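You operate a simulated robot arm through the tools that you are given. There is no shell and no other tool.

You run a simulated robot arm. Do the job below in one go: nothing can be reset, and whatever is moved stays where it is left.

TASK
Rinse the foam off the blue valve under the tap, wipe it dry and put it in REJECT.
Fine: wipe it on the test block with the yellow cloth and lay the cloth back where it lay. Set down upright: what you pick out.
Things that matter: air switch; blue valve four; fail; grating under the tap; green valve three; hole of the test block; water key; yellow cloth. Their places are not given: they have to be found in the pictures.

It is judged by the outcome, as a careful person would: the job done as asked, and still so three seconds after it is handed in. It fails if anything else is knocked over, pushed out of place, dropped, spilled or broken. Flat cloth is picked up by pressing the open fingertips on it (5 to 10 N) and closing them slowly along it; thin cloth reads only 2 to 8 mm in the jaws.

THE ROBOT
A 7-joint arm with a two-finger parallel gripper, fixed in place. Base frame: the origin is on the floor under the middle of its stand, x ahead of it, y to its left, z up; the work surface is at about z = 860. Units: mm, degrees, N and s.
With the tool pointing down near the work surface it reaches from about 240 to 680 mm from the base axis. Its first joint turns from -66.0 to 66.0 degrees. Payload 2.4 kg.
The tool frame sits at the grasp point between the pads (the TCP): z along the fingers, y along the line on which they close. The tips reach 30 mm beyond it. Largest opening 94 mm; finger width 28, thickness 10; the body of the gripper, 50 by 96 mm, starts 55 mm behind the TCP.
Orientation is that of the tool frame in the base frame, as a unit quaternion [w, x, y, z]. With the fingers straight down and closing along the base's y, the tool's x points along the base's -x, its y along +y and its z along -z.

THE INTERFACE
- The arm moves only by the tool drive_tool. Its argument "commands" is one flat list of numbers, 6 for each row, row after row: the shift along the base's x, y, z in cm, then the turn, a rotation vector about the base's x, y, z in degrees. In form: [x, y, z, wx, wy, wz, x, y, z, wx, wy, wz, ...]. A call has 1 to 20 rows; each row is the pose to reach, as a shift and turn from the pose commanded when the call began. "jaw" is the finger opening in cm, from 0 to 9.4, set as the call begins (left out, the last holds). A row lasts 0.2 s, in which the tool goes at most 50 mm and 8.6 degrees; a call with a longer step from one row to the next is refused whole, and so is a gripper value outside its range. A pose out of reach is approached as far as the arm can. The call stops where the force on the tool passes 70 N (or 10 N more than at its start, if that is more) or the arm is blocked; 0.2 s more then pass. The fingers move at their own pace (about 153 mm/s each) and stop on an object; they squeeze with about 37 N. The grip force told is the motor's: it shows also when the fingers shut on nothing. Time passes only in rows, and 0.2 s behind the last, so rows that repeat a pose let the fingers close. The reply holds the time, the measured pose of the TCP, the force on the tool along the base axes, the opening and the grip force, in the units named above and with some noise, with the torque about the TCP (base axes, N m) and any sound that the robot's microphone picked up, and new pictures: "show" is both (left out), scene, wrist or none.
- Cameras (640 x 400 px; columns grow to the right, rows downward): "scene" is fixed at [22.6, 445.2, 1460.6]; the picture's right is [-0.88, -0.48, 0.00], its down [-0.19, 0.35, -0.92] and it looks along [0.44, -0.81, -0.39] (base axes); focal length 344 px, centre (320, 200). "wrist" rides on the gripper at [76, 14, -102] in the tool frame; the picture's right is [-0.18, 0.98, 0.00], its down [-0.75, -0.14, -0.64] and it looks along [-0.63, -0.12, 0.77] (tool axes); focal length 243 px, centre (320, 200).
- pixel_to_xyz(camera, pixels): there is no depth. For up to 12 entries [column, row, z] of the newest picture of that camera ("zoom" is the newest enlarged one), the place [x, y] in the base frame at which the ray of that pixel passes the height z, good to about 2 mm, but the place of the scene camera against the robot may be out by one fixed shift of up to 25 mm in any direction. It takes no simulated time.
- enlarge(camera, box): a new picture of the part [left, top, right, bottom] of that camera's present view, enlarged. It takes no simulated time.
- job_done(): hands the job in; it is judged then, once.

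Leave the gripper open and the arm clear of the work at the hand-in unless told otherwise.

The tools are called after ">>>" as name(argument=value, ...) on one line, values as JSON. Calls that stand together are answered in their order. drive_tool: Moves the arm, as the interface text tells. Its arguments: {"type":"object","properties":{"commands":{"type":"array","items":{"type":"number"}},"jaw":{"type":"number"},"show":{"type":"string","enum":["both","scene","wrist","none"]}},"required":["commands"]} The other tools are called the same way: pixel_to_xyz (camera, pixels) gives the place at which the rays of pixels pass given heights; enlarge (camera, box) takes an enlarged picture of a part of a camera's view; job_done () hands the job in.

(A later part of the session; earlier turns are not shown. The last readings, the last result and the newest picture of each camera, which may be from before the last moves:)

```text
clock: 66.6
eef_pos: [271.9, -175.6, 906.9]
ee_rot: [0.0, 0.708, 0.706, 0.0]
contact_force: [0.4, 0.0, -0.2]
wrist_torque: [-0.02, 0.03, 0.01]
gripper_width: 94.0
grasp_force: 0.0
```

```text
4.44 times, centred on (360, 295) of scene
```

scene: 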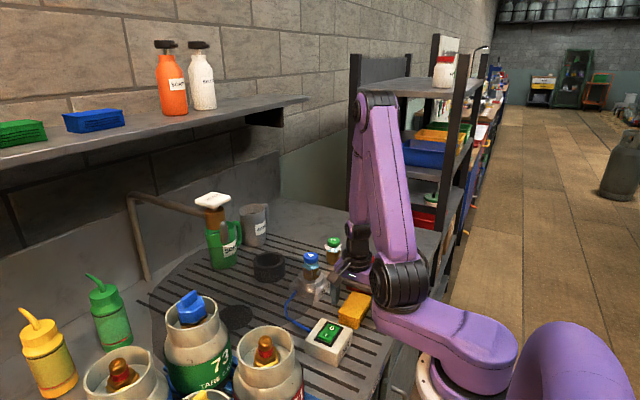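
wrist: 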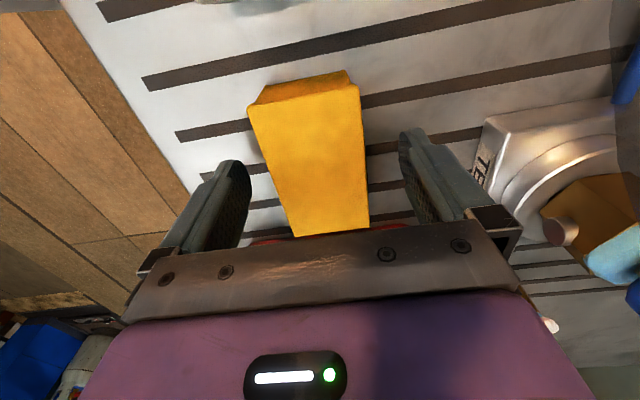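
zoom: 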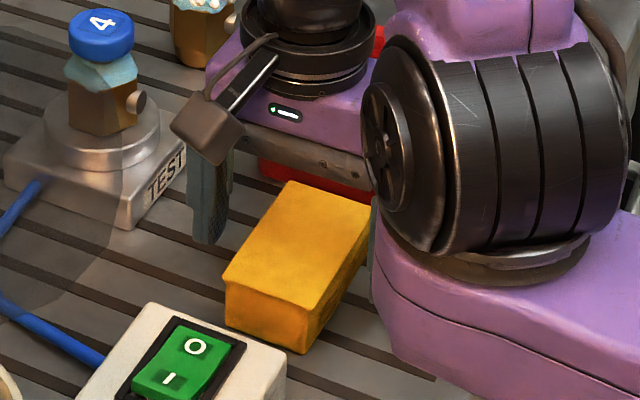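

The cloth lies between the fingers. I close in two stages to not knock it: first to 6 cm, then onto it.

>>> drive_tool(commands=[0, 0, 0, 0, 0, 0, 0, 0, 0, 0, 0, 0], jaw=5.8, show="none")

>>> drive_tool(commands=[0, 0, 0, 0, 0, 0, 0, 0, 0, 0, 0, 0, 0, 0, 0, 0, 0, 0], jaw=4.0, show="both")

```text
clock: 67.2
eef_pos: [270.1, -177.1, 906.6]
ee_rot: [0.0, 0.707, 0.707, 0.0]
contact_force: [0.0, -0.1, -1.1]
wrist_torque: [0.0, -0.02, 0.0]
gripper_width: 57.9
grasp_force: 0.1
```

```text
clock: 68.0
eef_pos: [272.3, -176.8, 906.6]
ee_rot: [-0.001, 0.707, 0.707, 0.0]
contact_force: [0.6, 0.6, 0.1]
wrist_torque: [0.0, -0.02, 0.0]
gripper_width: 54.6
grasp_force: 36.9
```

scene: 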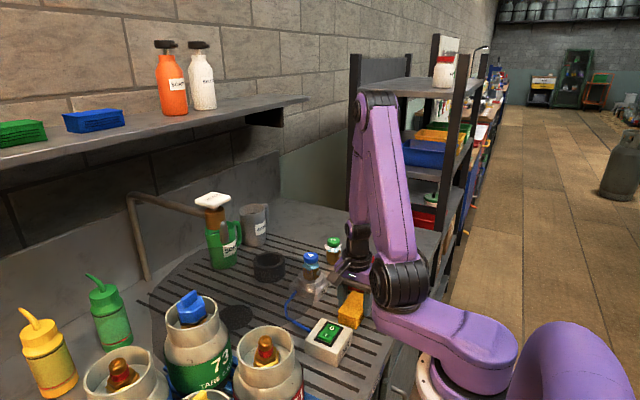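
wrist: 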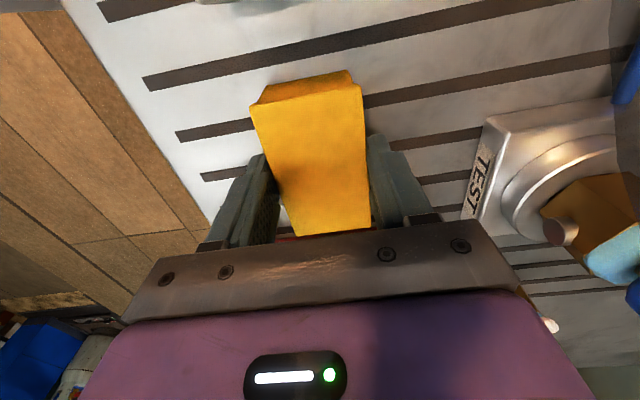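

Held: 54.6 mm, 37 N. Grasp pose for the return is (271.5,-177,906.6). I lift slowly.

>>> drive_tool(commands=[0, 0, 0.3, 0, 0, 0, 0, 0, 1.0, 0, 0, 0, 0, 0, 3, 0, 0, 0, 0, 0, 6, 0, 0, 0, 0, 0, 9, 0, 0, 0, 0, 0, 12.5, 0, 0, 0, 0, 0, 12.5, 0, 0, 0], show="both")

>>> enlarge(camera="scene", box=[290, 210, 400, 330])

```text
clock: 69.6
eef_pos: [272.4, -176.0, 1030.0]
ee_rot: [-0.001, 0.706, 0.708, 0.0]
contact_force: [-0.2, 0.2, -0.6]
wrist_torque: [0.04, -0.01, 0.01]
gripper_width: 54.9
grasp_force: 36.6
```

scene: 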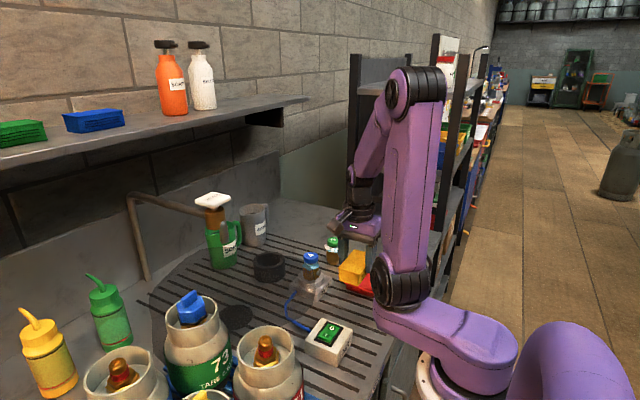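
wrist: 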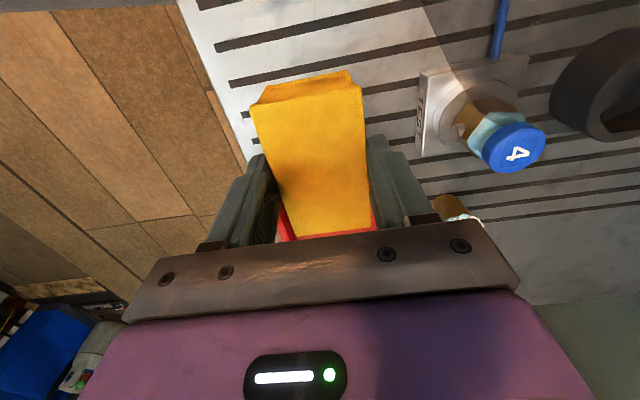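

```text
3.33 times, centred on (345, 270) of scene
```

zoom: 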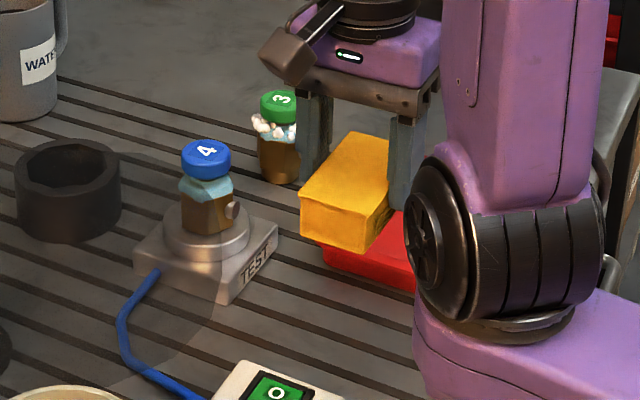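

Cloth held flat. I carry it above valve 4 at about (416.7,-217,1035), ~2.5 cm above its cap.

>>> drive_tool(commands=[3.6, -1, 0.5, 0, 0, 0, 7.2, -2, 0.5, 0, 0, 0, 10.8, -3.1, 0.5, 0, 0, 0, 14.4, -4.1, 0.5, 0, 0, 0, 14.4, -4.1, 0.5, 0, 0, 0], show="both")

>>> enlarge(camera="scene", box=[270, 210, 380, 310])

```text
clock: 70.8
eef_pos: [415.4, -219.0, 1037.8]
ee_rot: [0.0, 0.707, 0.707, 0.0]
contact_force: [-0.2, -0.7, -0.5]
wrist_torque: [-0.04, -0.01, 0.02]
gripper_width: 54.7
grasp_force: 36.7
```

scene: 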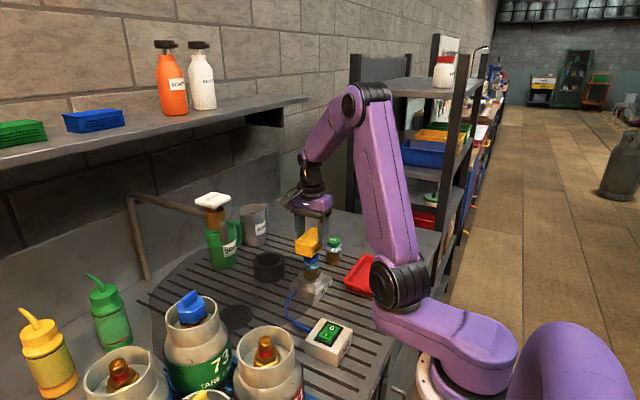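
wrist: 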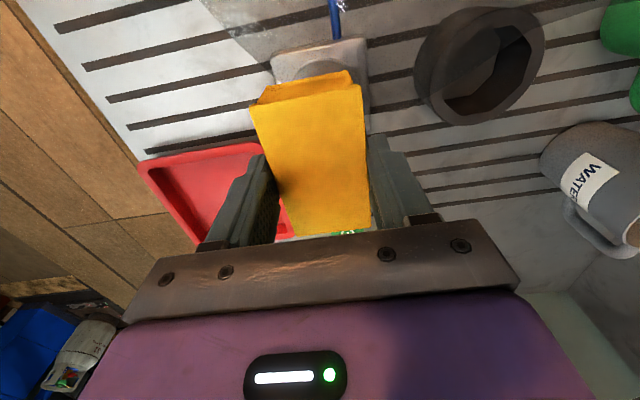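

```text
4.00 times, centred on (325, 260) of scene
```

zoom: 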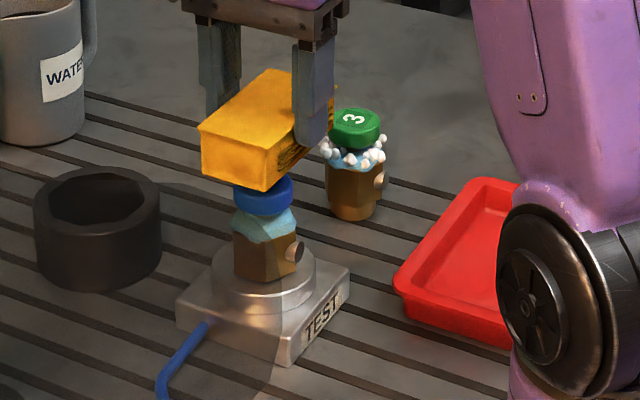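

Cloth is centred over the cap. I lower gently until light contact.

>>> drive_tool(commands=[0, 0, -0.6, 0, 0, 0, 0, 0, -1.2, 0, 0, 0, 0, 0, -1.7, 0, 0, 0, 0, 0, -1.7, 0, 0, 0], show="none")

>>> enlarge(camera="scene", box=[280, 230, 350, 300])

```text
clock: 71.8
eef_pos: [415.2, -218.2, 1018.6]
ee_rot: [0.0, 0.707, 0.707, 0.0]
contact_force: [-0.1, -1.1, -0.9]
wrist_torque: [-0.01, 0.02, -0.02]
gripper_width: 54.9
grasp_force: 36.9
```

```text
5.71 times, centred on (315, 265) of scene
```

zoom: 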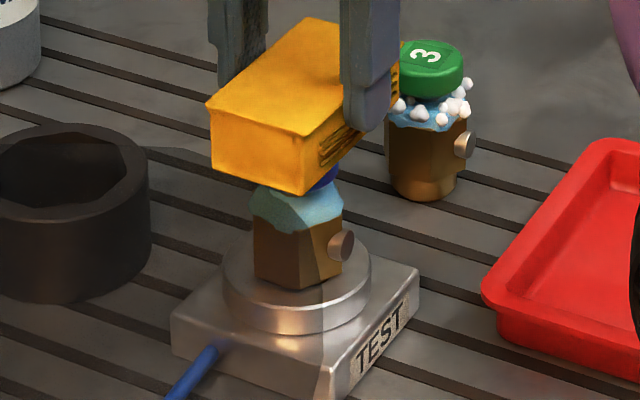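

>>> drive_tool(commands=[0, 0, -0.2, 0, 0, 0, 0, 0, -0.4, 0, 0, 0, 0, 0, -0.6, 0, 0, 0, 0, 0, -0.6, 0, 0, 0], show="none")

```text
clock: 72.8
eef_pos: [414.1, -218.3, 1013.1]
ee_rot: [0.0, 0.708, 0.707, 0.0]
contact_force: [-3.2, 1.2, 10.6]
wrist_torque: [0.07, 0.1, 0.02]
gripper_width: 54.9
grasp_force: 37.0
```

Contact at 10.6 N; I ease off ~1.5 mm and make small gentle rubbing strokes across the cap.

>>> drive_tool(commands=[0, 0, 0.15, 0, 0, 0, 0.4, 0, 0.15, 0, 0, 0, 0.8, 0, 0.15, 0, 0, 0, 0.4, 0, 0.15, 0, 0, 0, 0, 0, 0.15, 0, 0, 0, -0.4, 0, 0.15, 0, 0, 0, -0.8, 0, 0.15, 0, 0, 0, -0.4, 0, 0.15, 0, 0, 0, 0, 0, 0.15, 0, 0, 0, 0, 0.5, 0.15, 0, 0, 0, 0, 1.0, 0.15, 0, 0, 0, 0, 0.5, 0.15, 0, 0, 0, 0, 0, 0.15, 0, 0, 0, 0, -0.5, 0.15, 0, 0, 0, 0, -1.0, 0.15, 0, 0, 0, 0, -0.5, 0.15, 0, 0, 0, 0, 0, 0.15, 0, 0, 0], show="both")

>>> enlarge(camera="scene", box=[280, 230, 350, 300])

```text
clock: 76.4
eef_pos: [414.9, -218.9, 1015.3]
ee_rot: [0.0, 0.707, 0.707, 0.0]
contact_force: [-0.5, -0.3, -0.7]
wrist_torque: [-0.04, 0.01, 0.02]
gripper_width: 55.1
grasp_force: 37.0
```

scene: 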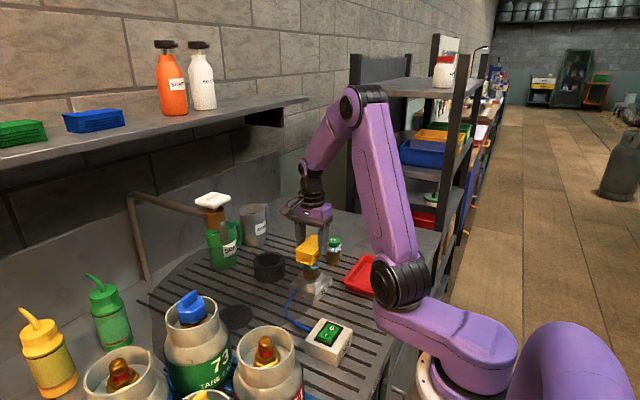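
wrist: 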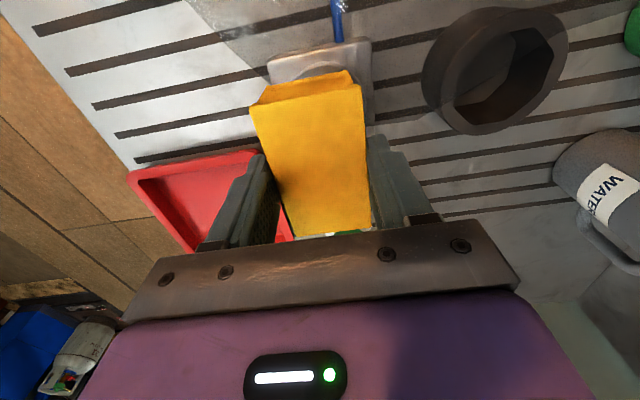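

```text
5.71 times, centred on (315, 265) of scene
```

zoom: 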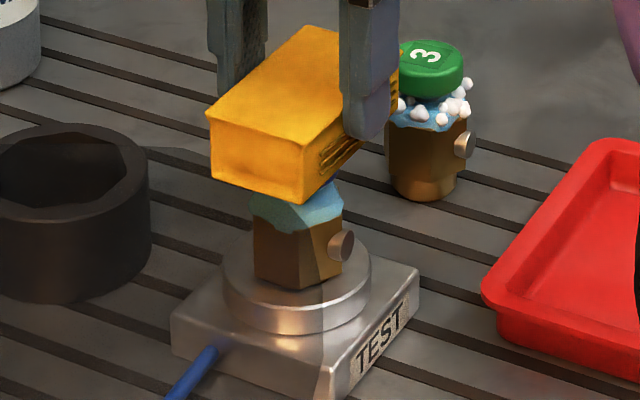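

I was hovering just above during the strokes (force ~0). I lower 1 mm for real contact and rub again.

>>> drive_tool(commands=[0, 0, -0.1, 0, 0, 0, 0, 0, -0.12, 0, 0, 0], show="none")

>>> drive_tool(commands=[0.3, 0, 0, 0, 0, 0, 0.7, 0, 0, 0, 0, 0, 0.3, 0, 0, 0, 0, 0, -0.3, 0, 0, 0, 0, 0, -0.7, 0, 0, 0, 0, 0, -0.3, 0, 0, 0, 0, 0, 0, 0.3, 0, 0, 0, 0, 0, 0.8, 0, 0, 0, 0, 0, 0.3, 0, 0, 0, 0, 0, -0.3, 0, 0, 0, 0, 0, -0.8, 0, 0, 0, 0, 0, -0.3, 0, 0, 0, 0, 0, 0, 0, 0, 0, 0], show="scene")

>>> enlarge(camera="scene", box=[280, 230, 350, 300])

```text
clock: 77.0
eef_pos: [414.1, -219.2, 1014.9]
ee_rot: [0.0, 0.707, 0.707, 0.0]
contact_force: [-2.0, 1.3, 1.4]
wrist_torque: [0.01, 0.09, -0.01]
gripper_width: 54.9
grasp_force: 36.9
```

```text
clock: 79.8
eef_pos: [414.6, -221.0, 1013.4]
ee_rot: [0.001, 0.708, 0.706, 0.0]
contact_force: [3.8, 0.8, 6.6]
wrist_torque: [0.15, -0.26, -0.01]
gripper_width: 54.8
grasp_force: 36.9
```

scene: 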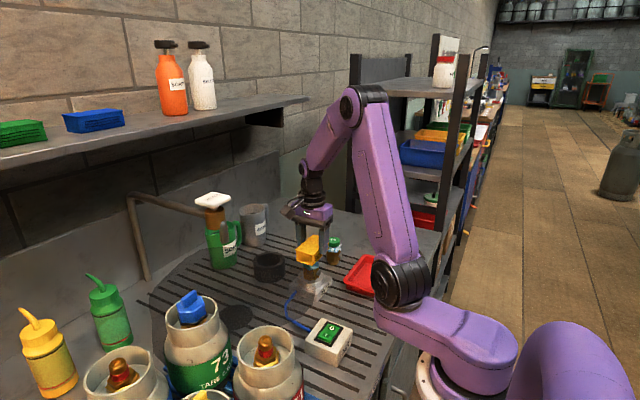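

```text
5.71 times, centred on (315, 265) of scene
```

zoom: 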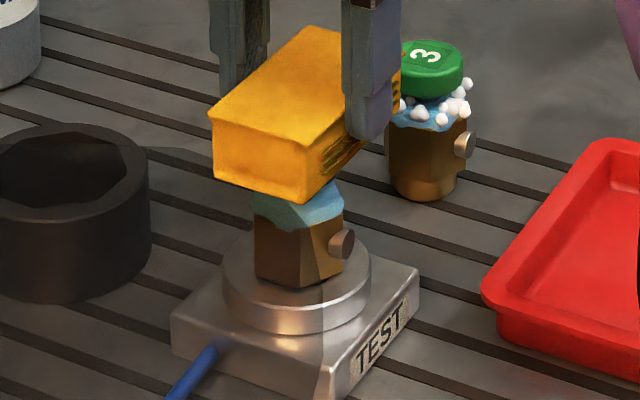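

The cloth touches with ~6 N now. I lift off and inspect the valve for change.

>>> drive_tool(commands=[0, 0, 1, 0, 0, 0, 0, 0, 3, 0, 0, 0, 0, 3, 5, 0, 0, 0, 0, 6, 5, 0, 0, 0, 0, 6, 5, 0, 0, 0], show="wrist")

>>> enlarge(camera="scene", box=[290, 240, 340, 300])

>>> enlarge(camera="scene", box=[270, 200, 400, 320])

```text
clock: 81.0
eef_pos: [414.1, -159.8, 1062.6]
ee_rot: [0.0, 0.707, 0.707, 0.0]
contact_force: [0.1, 0.5, -1.2]
wrist_torque: [-0.01, 0.02, -0.01]
gripper_width: 55.1
grasp_force: 36.9
```

wrist: 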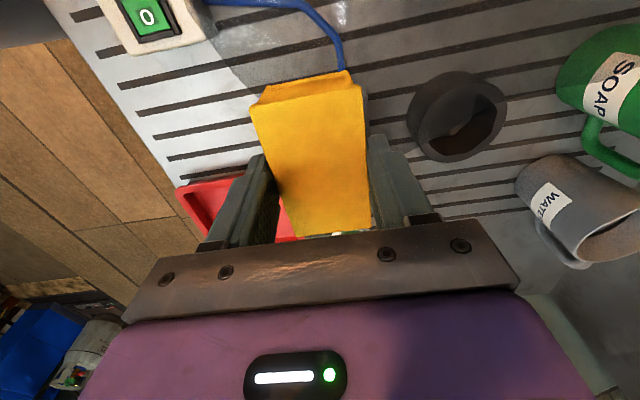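

```text
6.67 times, centred on (315, 270) of scene
```

zoom: 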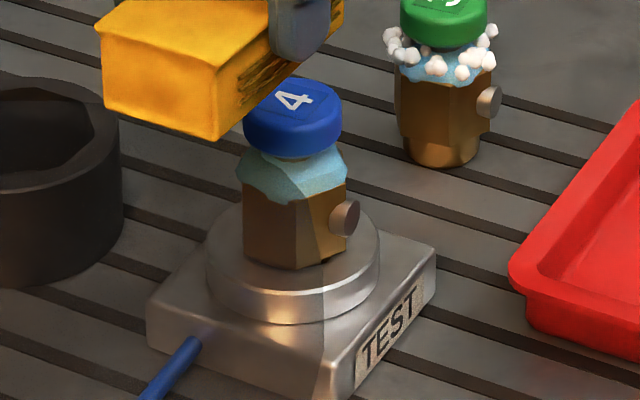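

```text
3.33 times, centred on (335, 260) of scene
```

zoom: 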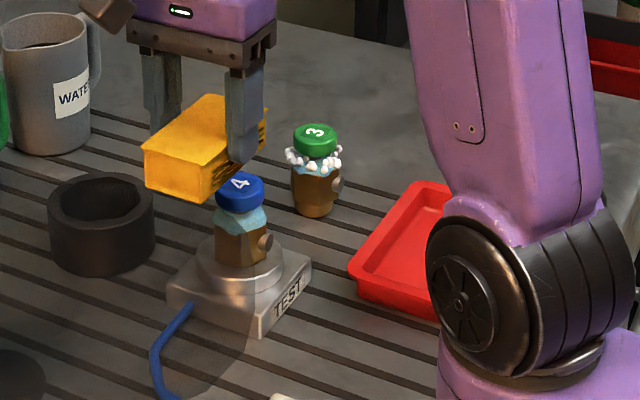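

The pale film around the shoulder remains, so the sides need wiping too. I move the cloth to the valve's left (+y) side and lower it beside the cap/shoulder.

>>> drive_tool(commands=[0, 2.5, 0, 0, 0, 0, 0, 2.5, -3, 0, 0, 0, 0, 2.5, -6, 0, 0, 0, 0, 2.5, -9, 0, 0, 0, 0, 2.5, -9, 0, 0, 0], show="none")

>>> drive_tool(commands=[0, -0.5, 0, 0, 0, 0, 0, -0.9, 0, 0, 0, 0, 0, -1.2, 0, 0, 0, 0, 0, -1.2, 0, 0, 0, 0], show="wrist")

>>> enlarge(camera="scene", box=[280, 230, 350, 300])

```text
clock: 82.2
eef_pos: [416.2, -136.0, 972.1]
ee_rot: [0.0, 0.707, 0.707, 0.0]
contact_force: [0.2, 1.0, 0.9]
wrist_torque: [0.0, -0.02, -0.02]
gripper_width: 55.0
grasp_force: 37.3
```

```text
clock: 83.2
eef_pos: [416.2, -146.7, 973.2]
ee_rot: [-0.001, 0.707, 0.707, 0.0]
contact_force: [0.4, 0.4, -0.6]
wrist_torque: [-0.01, 0.0, -0.02]
gripper_width: 54.8
grasp_force: 37.0
```

wrist: 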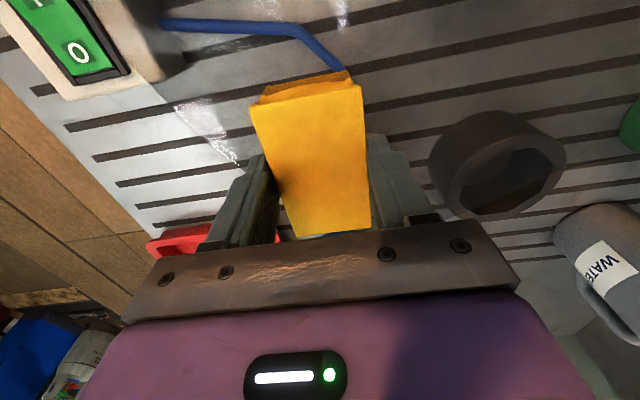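

```text
5.71 times, centred on (315, 265) of scene
```

zoom: 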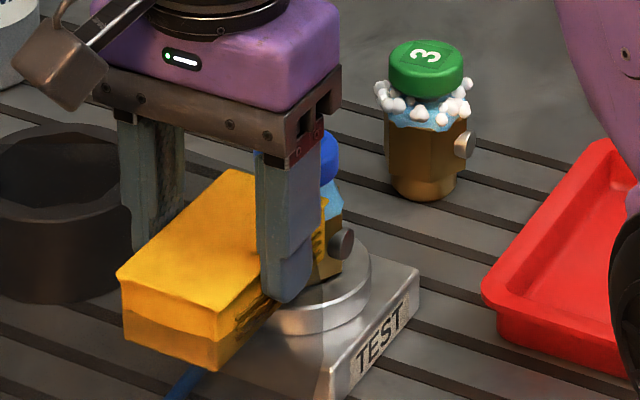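

The cloth's end is a few mm from the valve. I push on in small steps until light contact.

>>> drive_tool(commands=[0, -0.2, 0, 0, 0, 0, 0, -0.4, 0, 0, 0, 0, 0, -0.6, 0, 0, 0, 0], show="none")

>>> enlarge(camera="scene", box=[280, 230, 350, 300])

```text
clock: 84.0
eef_pos: [414.5, -151.6, 973.9]
ee_rot: [0.0, 0.707, 0.707, -0.001]
contact_force: [0.7, 0.2, -0.3]
wrist_torque: [0.03, 0.0, 0.03]
gripper_width: 54.9
grasp_force: 36.5
```

```text
5.71 times, centred on (315, 265) of scene
```

zoom: 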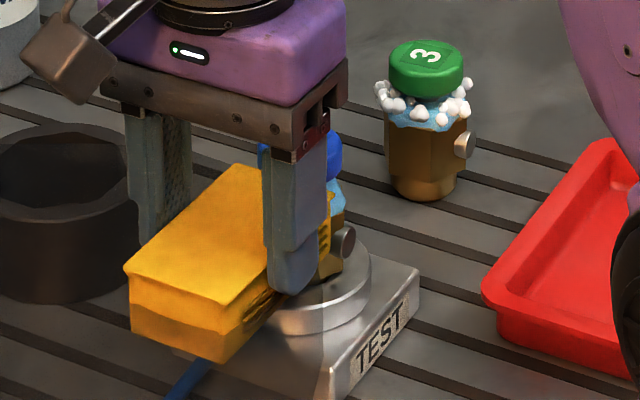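

>>> drive_tool(commands=[0, -0.15, 0, 0, 0, 0, 0, -0.3, 0, 0, 0, 0, 0, -0.4, 0, 0, 0, 0], show="none")

```text
clock: 84.8
eef_pos: [415.4, -157.1, 974.0]
ee_rot: [0.001, 0.707, 0.707, 0.0]
contact_force: [0.8, 2.4, 0.8]
wrist_torque: [0.05, 0.01, 0.02]
gripper_width: 54.7
grasp_force: 36.8
```

Light contact (2.4 N). I rub sideways and up/down against the cap and shoulder.

>>> drive_tool(commands=[0.4, 0, 0, 0, 0, 0, 0.8, 0, 0, 0, 0, 0, 1.2, 0, 0, 0, 0, 0, 0.8, 0, 0, 0, 0, 0, 0.4, 0, 0, 0, 0, 0, 0, 0, 0, 0, 0, 0, -0.4, 0, 0, 0, 0, 0, -0.8, 0, 0, 0, 0, 0, -1.2, 0, 0, 0, 0, 0, -0.8, 0, 0, 0, 0, 0, -0.4, 0, 0, 0, 0, 0, 0, 0, 0, 0, 0, 0, 0, 0, -0.4, 0, 0, 0, 0, 0, -0.8, 0, 0, 0, 0, 0, -1.2, 0, 0, 0, 0.6, 0, -1.2, 0, 0, 0, 1.0, 0, -1.2, 0, 0, 0, 0, 0, -1.2, 0, 0, 0, -1.0, 0, -1.2, 0, 0, 0, 0, 0, -1.2, 0, 0, 0], show="scene")

>>> enlarge(camera="scene", box=[280, 230, 350, 300])

```text
clock: 89.0
eef_pos: [414.6, -155.9, 961.0]
ee_rot: [-0.002, 0.707, 0.707, 0.0]
contact_force: [-1.9, 3.8, -0.4]
wrist_torque: [0.17, 0.12, -0.12]
gripper_width: 54.8
grasp_force: 37.0
```

scene: 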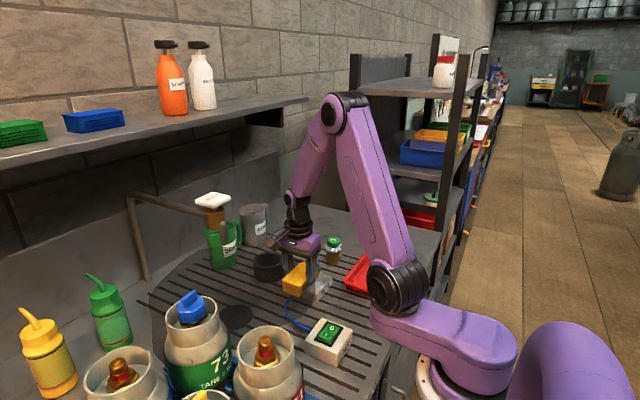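

```text
5.71 times, centred on (315, 265) of scene
```

zoom: 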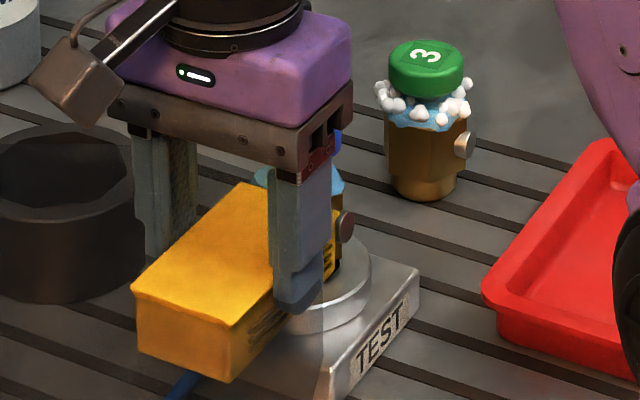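

I back off 3 cm and look at the valve.

>>> drive_tool(commands=[0, 1.5, 0, 0, 0, 0, 0, 3, 0.5, 0, 0, 0, 0, 5, 4, 0, 0, 0, 0, 7, 7.5, 0, 0, 0, 0, 8, 9, 0, 0, 0, 0, 8, 9, 0, 0, 0], show="both")

>>> enlarge(camera="scene", box=[290, 240, 340, 300])

```text
clock: 90.4
eef_pos: [415.2, -75.6, 1051.1]
ee_rot: [0.0, 0.708, 0.707, 0.0]
contact_force: [-0.3, -0.2, -0.9]
wrist_torque: [-0.03, 0.0, -0.04]
gripper_width: 54.8
grasp_force: 36.8
```

scene: 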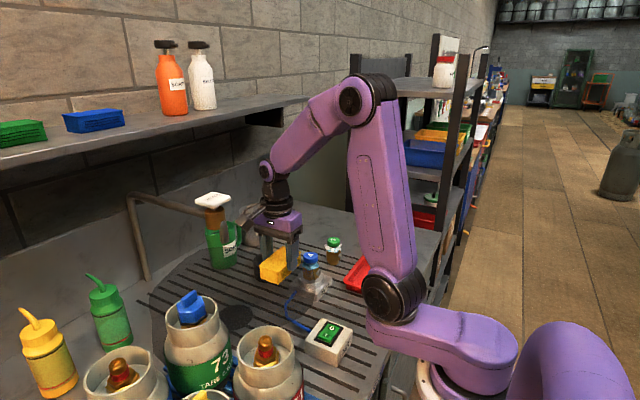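
wrist: 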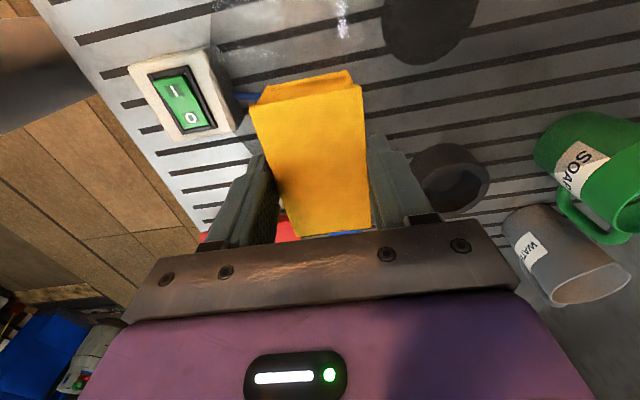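

```text
6.67 times, centred on (315, 270) of scene
```

zoom: 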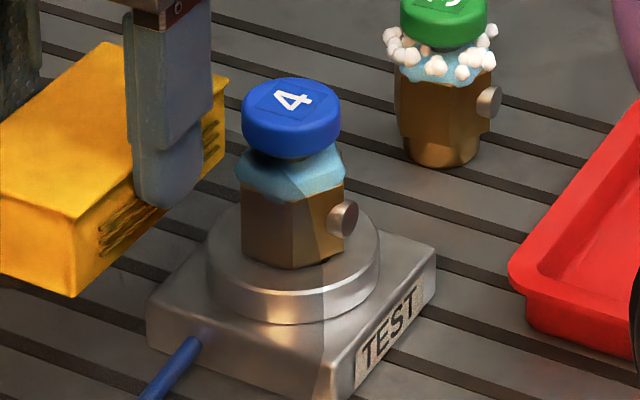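

I zoom tightly on valve 4 and valve 3 to compare their surfaces for wetness.

>>> enlarge(camera="scene", box=[298, 250, 326, 285])

>>> enlarge(camera="scene", box=[320, 232, 348, 267])

```text
11.43 times, centred on (312, 268) of scene
```

zoom: 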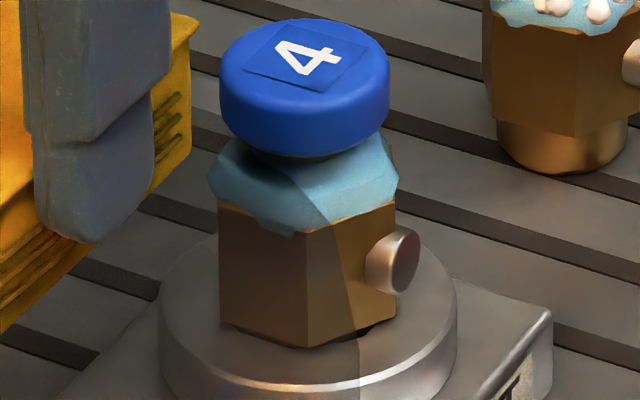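

```text
11.43 times, centred on (334, 250) of scene
```

zoom: 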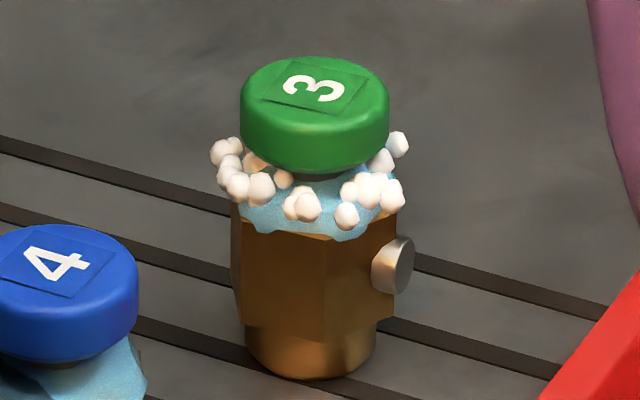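

The film on valve 4 is now smooth and watery, so it's the wet film; my strokes probably rocked the valve rather than sliding. I go again with longer sliding strokes on this (+y) side at shoulder height.

>>> drive_tool(commands=[0, -3, -1, 0, 0, 0, 0, -6.2, -3, 0, 0, 0, 0, -6.2, -6, 0, 0, 0, 0, -6.2, -8.5, 0, 0, 0, 0, -7, -8.5, 0, 0, 0, 0, -7.7, -8.5, 0, 0, 0, 0, -7.9, -8.5, 0, 0, 0], show="none")

```text
clock: 92.0
eef_pos: [414.6, -154.4, 966.9]
ee_rot: [0.0, 0.707, 0.707, 0.0]
contact_force: [0.1, 4.0, -0.4]
wrist_torque: [0.07, -0.01, 0.0]
gripper_width: 54.7
grasp_force: 36.8
```

Contact 4 N. Long sideways strokes ±2.4 cm.

>>> drive_tool(commands=[0.8, 0, 0, 0, 0, 0, 1.6, 0, 0, 0, 0, 0, 2.4, 0, 0, 0, 0, 0, 1.6, 0, 0, 0, 0, 0, 0.8, 0, 0, 0, 0, 0, 0, 0, 0, 0, 0, 0, -0.8, 0, 0, 0, 0, 0, -1.6, 0, 0, 0, 0, 0, -2.4, 0, 0, 0, 0, 0, -1.6, 0, 0, 0, 0, 0, -0.8, 0, 0, 0, 0, 0, 0, 0, 0, 0, 0, 0, 0.8, 0, 0, 0, 0, 0, 1.6, 0, 0, 0, 0, 0, 0.8, 0, 0, 0, 0, 0, 0, 0, 0, 0, 0, 0], show="scene")

>>> enlarge(camera="scene", box=[280, 230, 350, 300])

```text
clock: 95.4
eef_pos: [415.1, -154.5, 966.1]
ee_rot: [0.001, 0.707, 0.707, 0.0]
contact_force: [0.3, 1.2, -0.5]
wrist_torque: [0.04, -0.04, 0.08]
gripper_width: 54.9
grasp_force: 37.7
```

scene: 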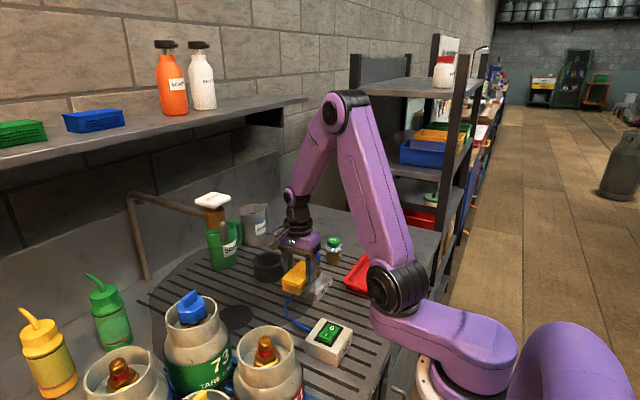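

```text
5.71 times, centred on (315, 265) of scene
```

zoom: 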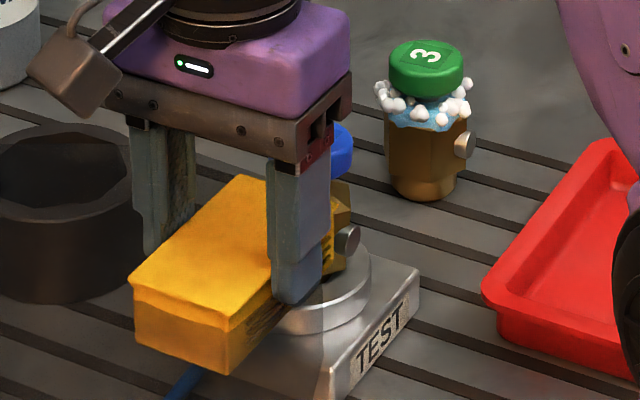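

The pale film seems gone now (brass visible at the shoulder). I back off and check.

>>> drive_tool(commands=[0, 1.5, 0, 0, 0, 0, 0, 3, 0.5, 0, 0, 0, 0, 5, 4, 0, 0, 0, 0, 7, 7.5, 0, 0, 0, 0, 8, 9, 0, 0, 0, 0, 8, 9, 0, 0, 0], show="both")

>>> enlarge(camera="scene", box=[298, 250, 326, 285])

```text
clock: 96.8
eef_pos: [413.9, -73.1, 1058.0]
ee_rot: [-0.001, 0.707, 0.707, 0.0]
contact_force: [-0.3, -0.2, -0.7]
wrist_torque: [-0.01, 0.0, 0.0]
gripper_width: 54.8
grasp_force: 37.0
```

scene: 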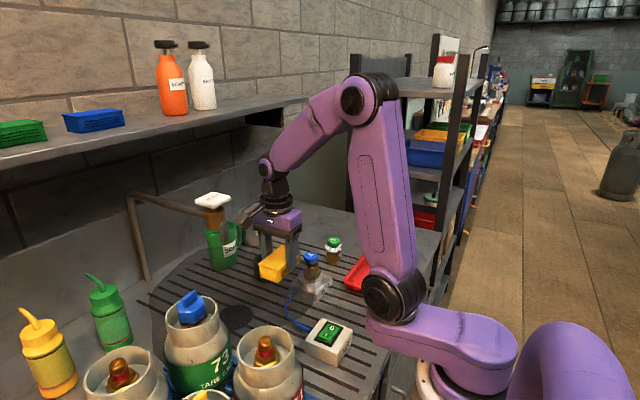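
wrist: 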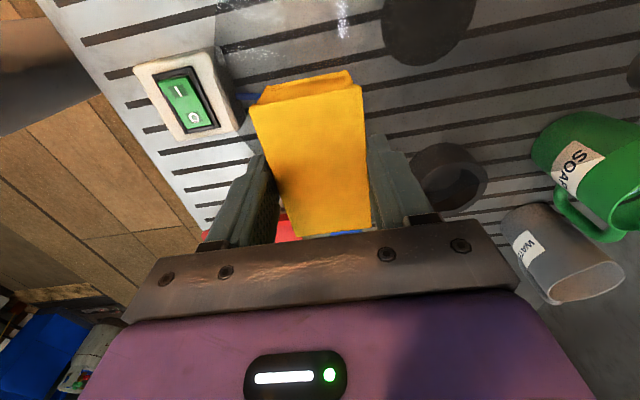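

```text
11.43 times, centred on (312, 268) of scene
```

zoom: 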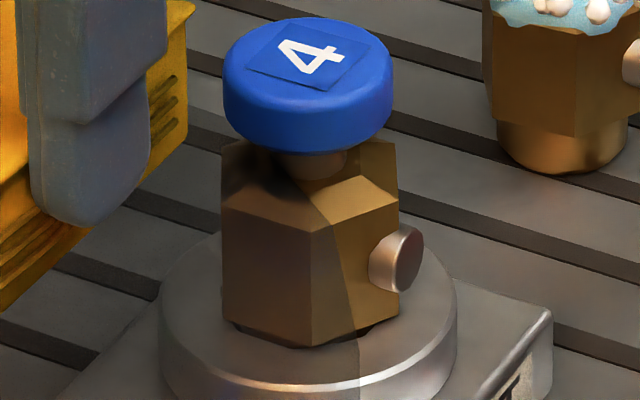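

The valve is clean and dry now — film gone. Next I carry the cloth back: its grasp pose was 14.4 cm, 10.3 cm and 15.0 cm away in x, y, z from here. First to above its place.

>>> drive_tool(commands=[-2.9, -2.1, -0.5, 0, 0, 0, -5.8, -4.1, -1, 0, 0, 0, -8.7, -6.2, -1.5, 0, 0, 0, -11.5, -8.2, -2, 0, 0, 0, -14.4, -10.3, -2.5, 0, 0, 0, -14.4, -10.3, -5.5, 0, 0, 0, -14.4, -10.3, -8.5, 0, 0, 0, -14.4, -10.3, -11.5, 0, 0, 0, -14.4, -10.3, -13.5, 0, 0, 0, -14.4, -10.3, -13.5, 0, 0, 0], show="both")

>>> enlarge(camera="scene", box=[325, 270, 395, 340])

```text
clock: 99.0
eef_pos: [271.6, -178.3, 922.6]
ee_rot: [0.0, 0.707, 0.707, 0.0]
contact_force: [0.5, -0.4, 0.2]
wrist_torque: [0.0, -0.03, 0.03]
gripper_width: 55.0
grasp_force: 37.0
```

scene: 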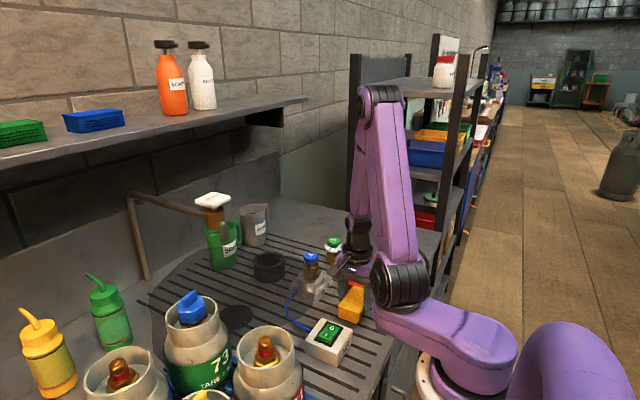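
wrist: 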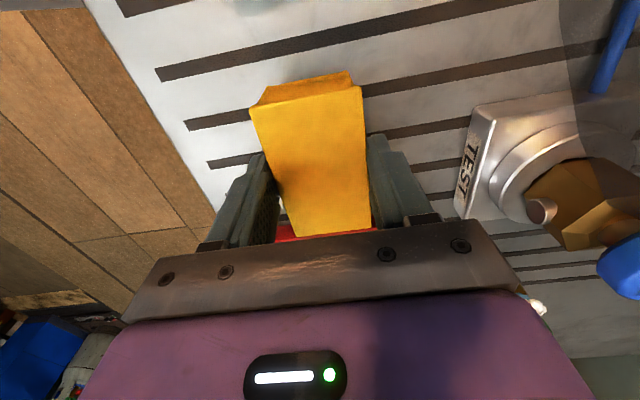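

```text
5.71 times, centred on (360, 305) of scene
```

zoom: 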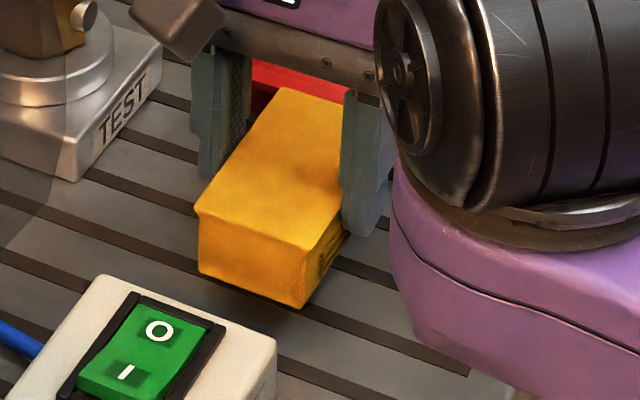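

I'm ~15 mm above its spot. I lower the rest gently.

>>> drive_tool(commands=[0, 0, -0.5, 0, 0, 0, 0, 0, -1.0, 0, 0, 0, 0, 0, -1.3, 0, 0, 0, 0, 0, -1.48, 0, 0, 0, 0, 0, -1.48, 0, 0, 0], show="none")

```text
clock: 100.2
eef_pos: [271.5, -178.0, 905.7]
ee_rot: [0.0, 0.707, 0.707, 0.001]
contact_force: [-0.3, -0.4, -0.5]
wrist_torque: [0.0, -0.01, -0.01]
gripper_width: 54.8
grasp_force: 36.8
```

No touch yet; I lower in 1 mm steps.

>>> drive_tool(commands=[0, 0, -0.08, 0, 0, 0, 0, 0, -0.15, 0, 0, 0], show="none")

```text
clock: 100.8
eef_pos: [272.0, -178.9, 905.9]
ee_rot: [0.001, 0.707, 0.707, 0.0]
contact_force: [-0.8, 3.6, 54.2]
wrist_torque: [0.09, 0.07, -0.03]
gripper_width: 55.2
grasp_force: 37.3
```

Touched down firmly; I ease up 1 mm and open in two stages.

>>> drive_tool(commands=[0, 0, 0.1, 0, 0, 0, 0, 0, 0.1, 0, 0, 0], show="none")

>>> drive_tool(commands=[0, 0, 0, 0, 0, 0, 0, 0, 0, 0, 0, 0], jaw=6.2, show="none")

>>> drive_tool(commands=[0, 0, 0, 0, 0, 0, 0, 0, 0, 0, 0, 0], jaw=9.4, show="wrist")

>>> enlarge(camera="scene", box=[325, 270, 395, 340])

```text
clock: 101.4
eef_pos: [270.0, -178.8, 905.1]
ee_rot: [0.0, 0.707, 0.708, 0.0]
contact_force: [3.9, 1.4, 7.2]
wrist_torque: [-0.18, -0.26, 0.11]
gripper_width: 54.9
grasp_force: 37.1
```

```text
clock: 102.0
eef_pos: [271.9, -178.9, 906.7]
ee_rot: [-0.001, 0.707, 0.707, 0.0]
contact_force: [-0.2, 0.1, -0.9]
wrist_torque: [-0.02, 0.02, -0.01]
gripper_width: 62.1
grasp_force: 0.0
```

```text
clock: 102.6
eef_pos: [271.4, -179.3, 906.4]
ee_rot: [0.001, 0.708, 0.706, 0.001]
contact_force: [0.5, -0.7, -0.2]
wrist_torque: [0.06, 0.02, 0.05]
gripper_width: 94.0
grasp_force: 0.0
```

wrist: 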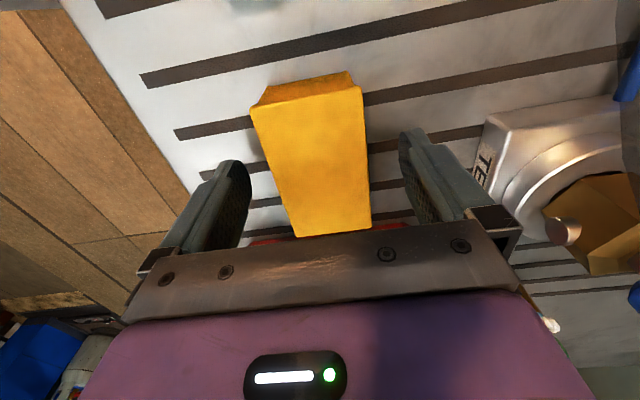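

```text
5.71 times, centred on (360, 305) of scene
```

zoom: 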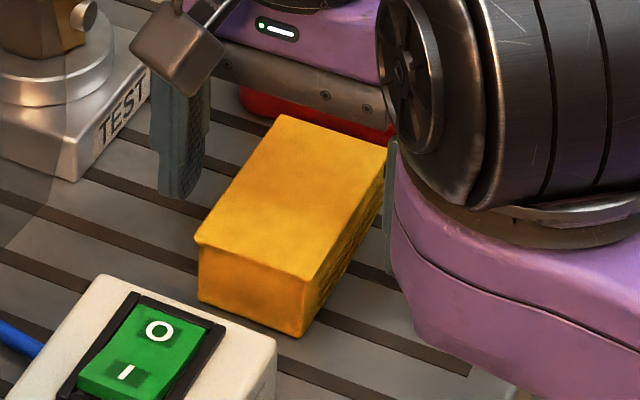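

The cloth lies flat again. I rise straight up and compare its position to the start.

>>> drive_tool(commands=[0, 0, 2, 0, 0, 0, 0, 0, 5, 0, 0, 0, 0, 0, 8, 0, 0, 0, 0, 0, 10.3, 0, 0, 0, 0, 0, 10.3, 0, 0, 0], show="both")

>>> enlarge(camera="wrist", box=[255, 20, 385, 180])

>>> enlarge(camera="scene", box=[325, 280, 385, 340])

```text
clock: 103.8
eef_pos: [271.2, -177.1, 1010.0]
ee_rot: [-0.001, 0.707, 0.707, 0.0]
contact_force: [-1.0, 0.2, -0.5]
wrist_torque: [-0.01, -0.01, 0.01]
gripper_width: 93.9
grasp_force: 0.0
```

scene: 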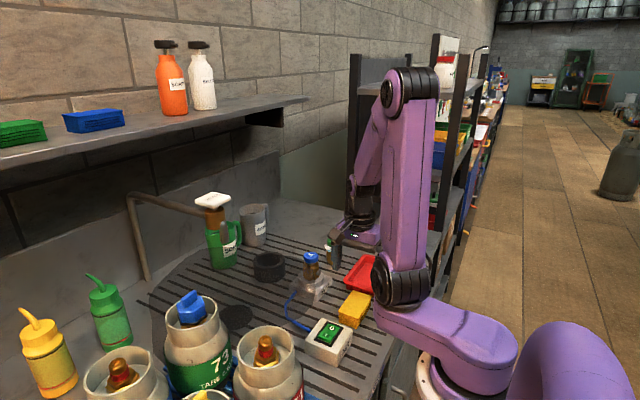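
wrist: 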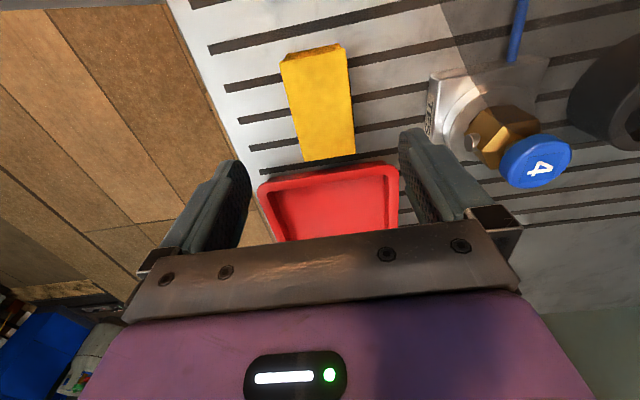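

```text
2.50 times, centred on (320, 100) of wrist
```

zoom: 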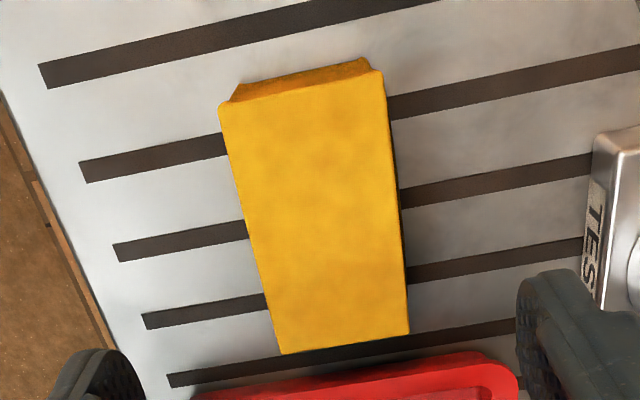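

```text
6.67 times, centred on (355, 310) of scene
```

zoom: 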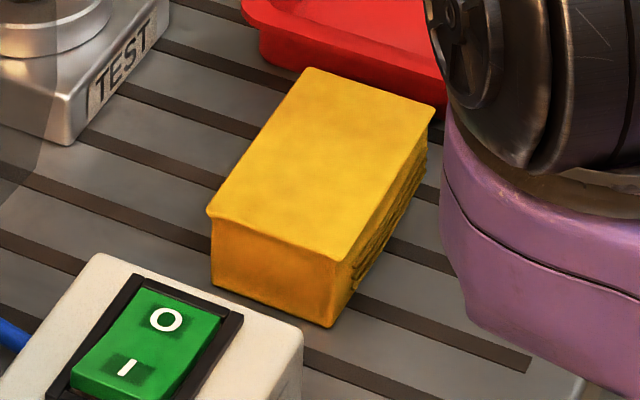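

The cloth is back within ~1.5 mm. Next: take the valve out. I check its cap position in this view (label at about (541,168)) and the tray's inner corners.

>>> pixel_to_xyz(camera="wrist", pixels=[[541, 167, 968], [541, 167, 972], [268, 192, 890], [392, 172, 890], [396, 226, 890], [276, 240, 890]])

>>> enlarge(camera="scene", box=[335, 240, 425, 310])

>>> enlarge(camera="wrist", box=[480, 90, 600, 210])

```text
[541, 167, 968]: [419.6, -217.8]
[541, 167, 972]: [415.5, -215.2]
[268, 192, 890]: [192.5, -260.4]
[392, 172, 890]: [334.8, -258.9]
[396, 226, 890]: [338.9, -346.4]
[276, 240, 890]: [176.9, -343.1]
```

```text
5.71 times, centred on (380, 275) of scene
```

zoom: 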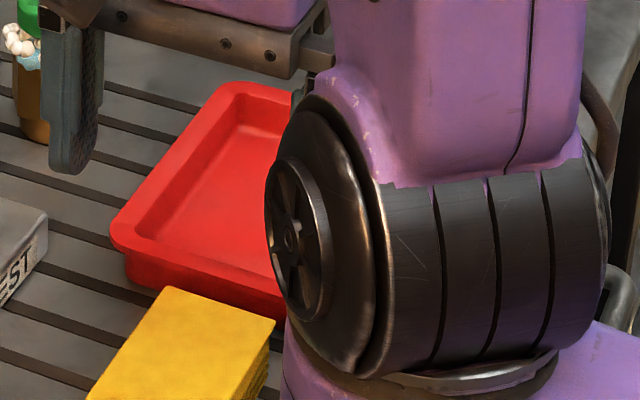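

```text
3.33 times, centred on (540, 150) of wrist
```

zoom: 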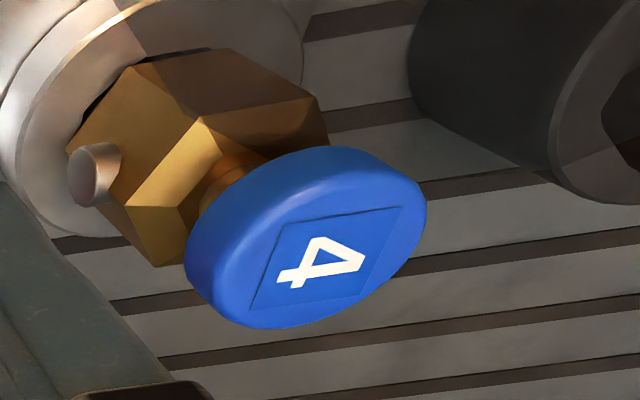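

The cap centre is ~(417.5,-218). The tray spans x 192–340, y -259…-411, centre (266,-335). I move above the valve with the vertical open gripper.

>>> drive_tool(commands=[0, 0, 3.8, 0, 0, 0, 3.6, -1, 3.8, 0, 0, 0, 7.3, -2.1, 3.8, 0, 0, 0, 11, -3.1, 3.8, 0, 0, 0, 14.6, -4.2, 3.8, 0, 0, 0, 14.6, -4.2, 3.8, 0, 0, 0], jaw=9.4, show="both")

>>> enlarge(camera="wrist", box=[250, 60, 390, 230])

```text
clock: 105.2
eef_pos: [418.5, -220.0, 1047.4]
ee_rot: [0.0, 0.707, 0.707, 0.0]
contact_force: [-1.1, 0.5, 0.0]
wrist_torque: [-0.03, 0.0, 0.03]
gripper_width: 94.0
grasp_force: 0.1
```

scene: 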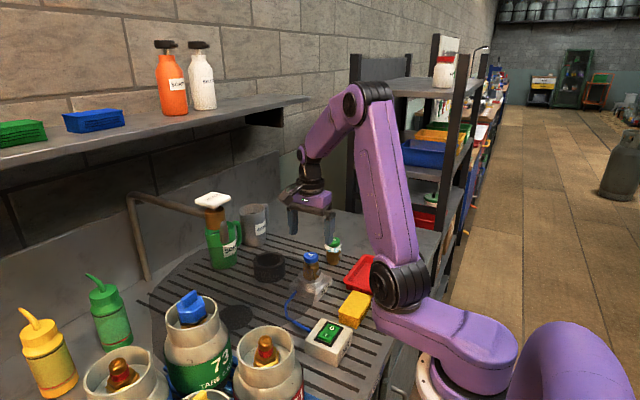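
wrist: 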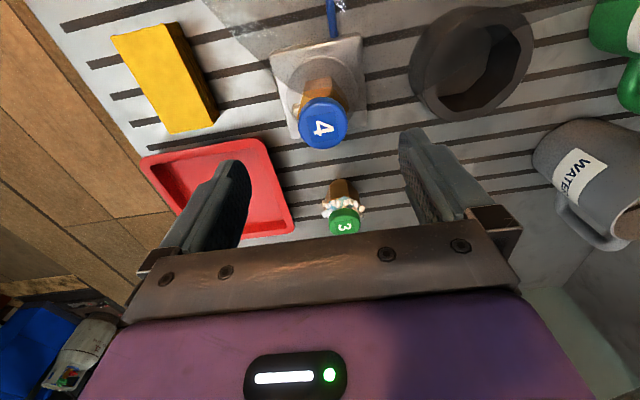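

```text
2.35 times, centred on (320, 145) of wrist
```

zoom: 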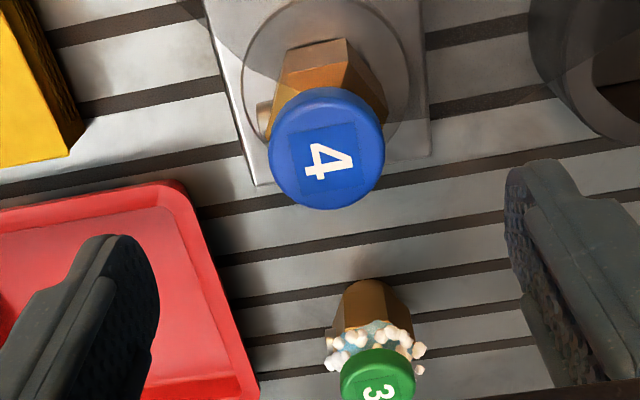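

I query the cap centre (322,128) at z≈968 to align the gripper in y.

>>> pixel_to_xyz(camera="wrist", pixels=[[322, 128, 968], [322, 128, 972]])

```text
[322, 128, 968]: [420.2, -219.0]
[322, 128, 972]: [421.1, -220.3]
```

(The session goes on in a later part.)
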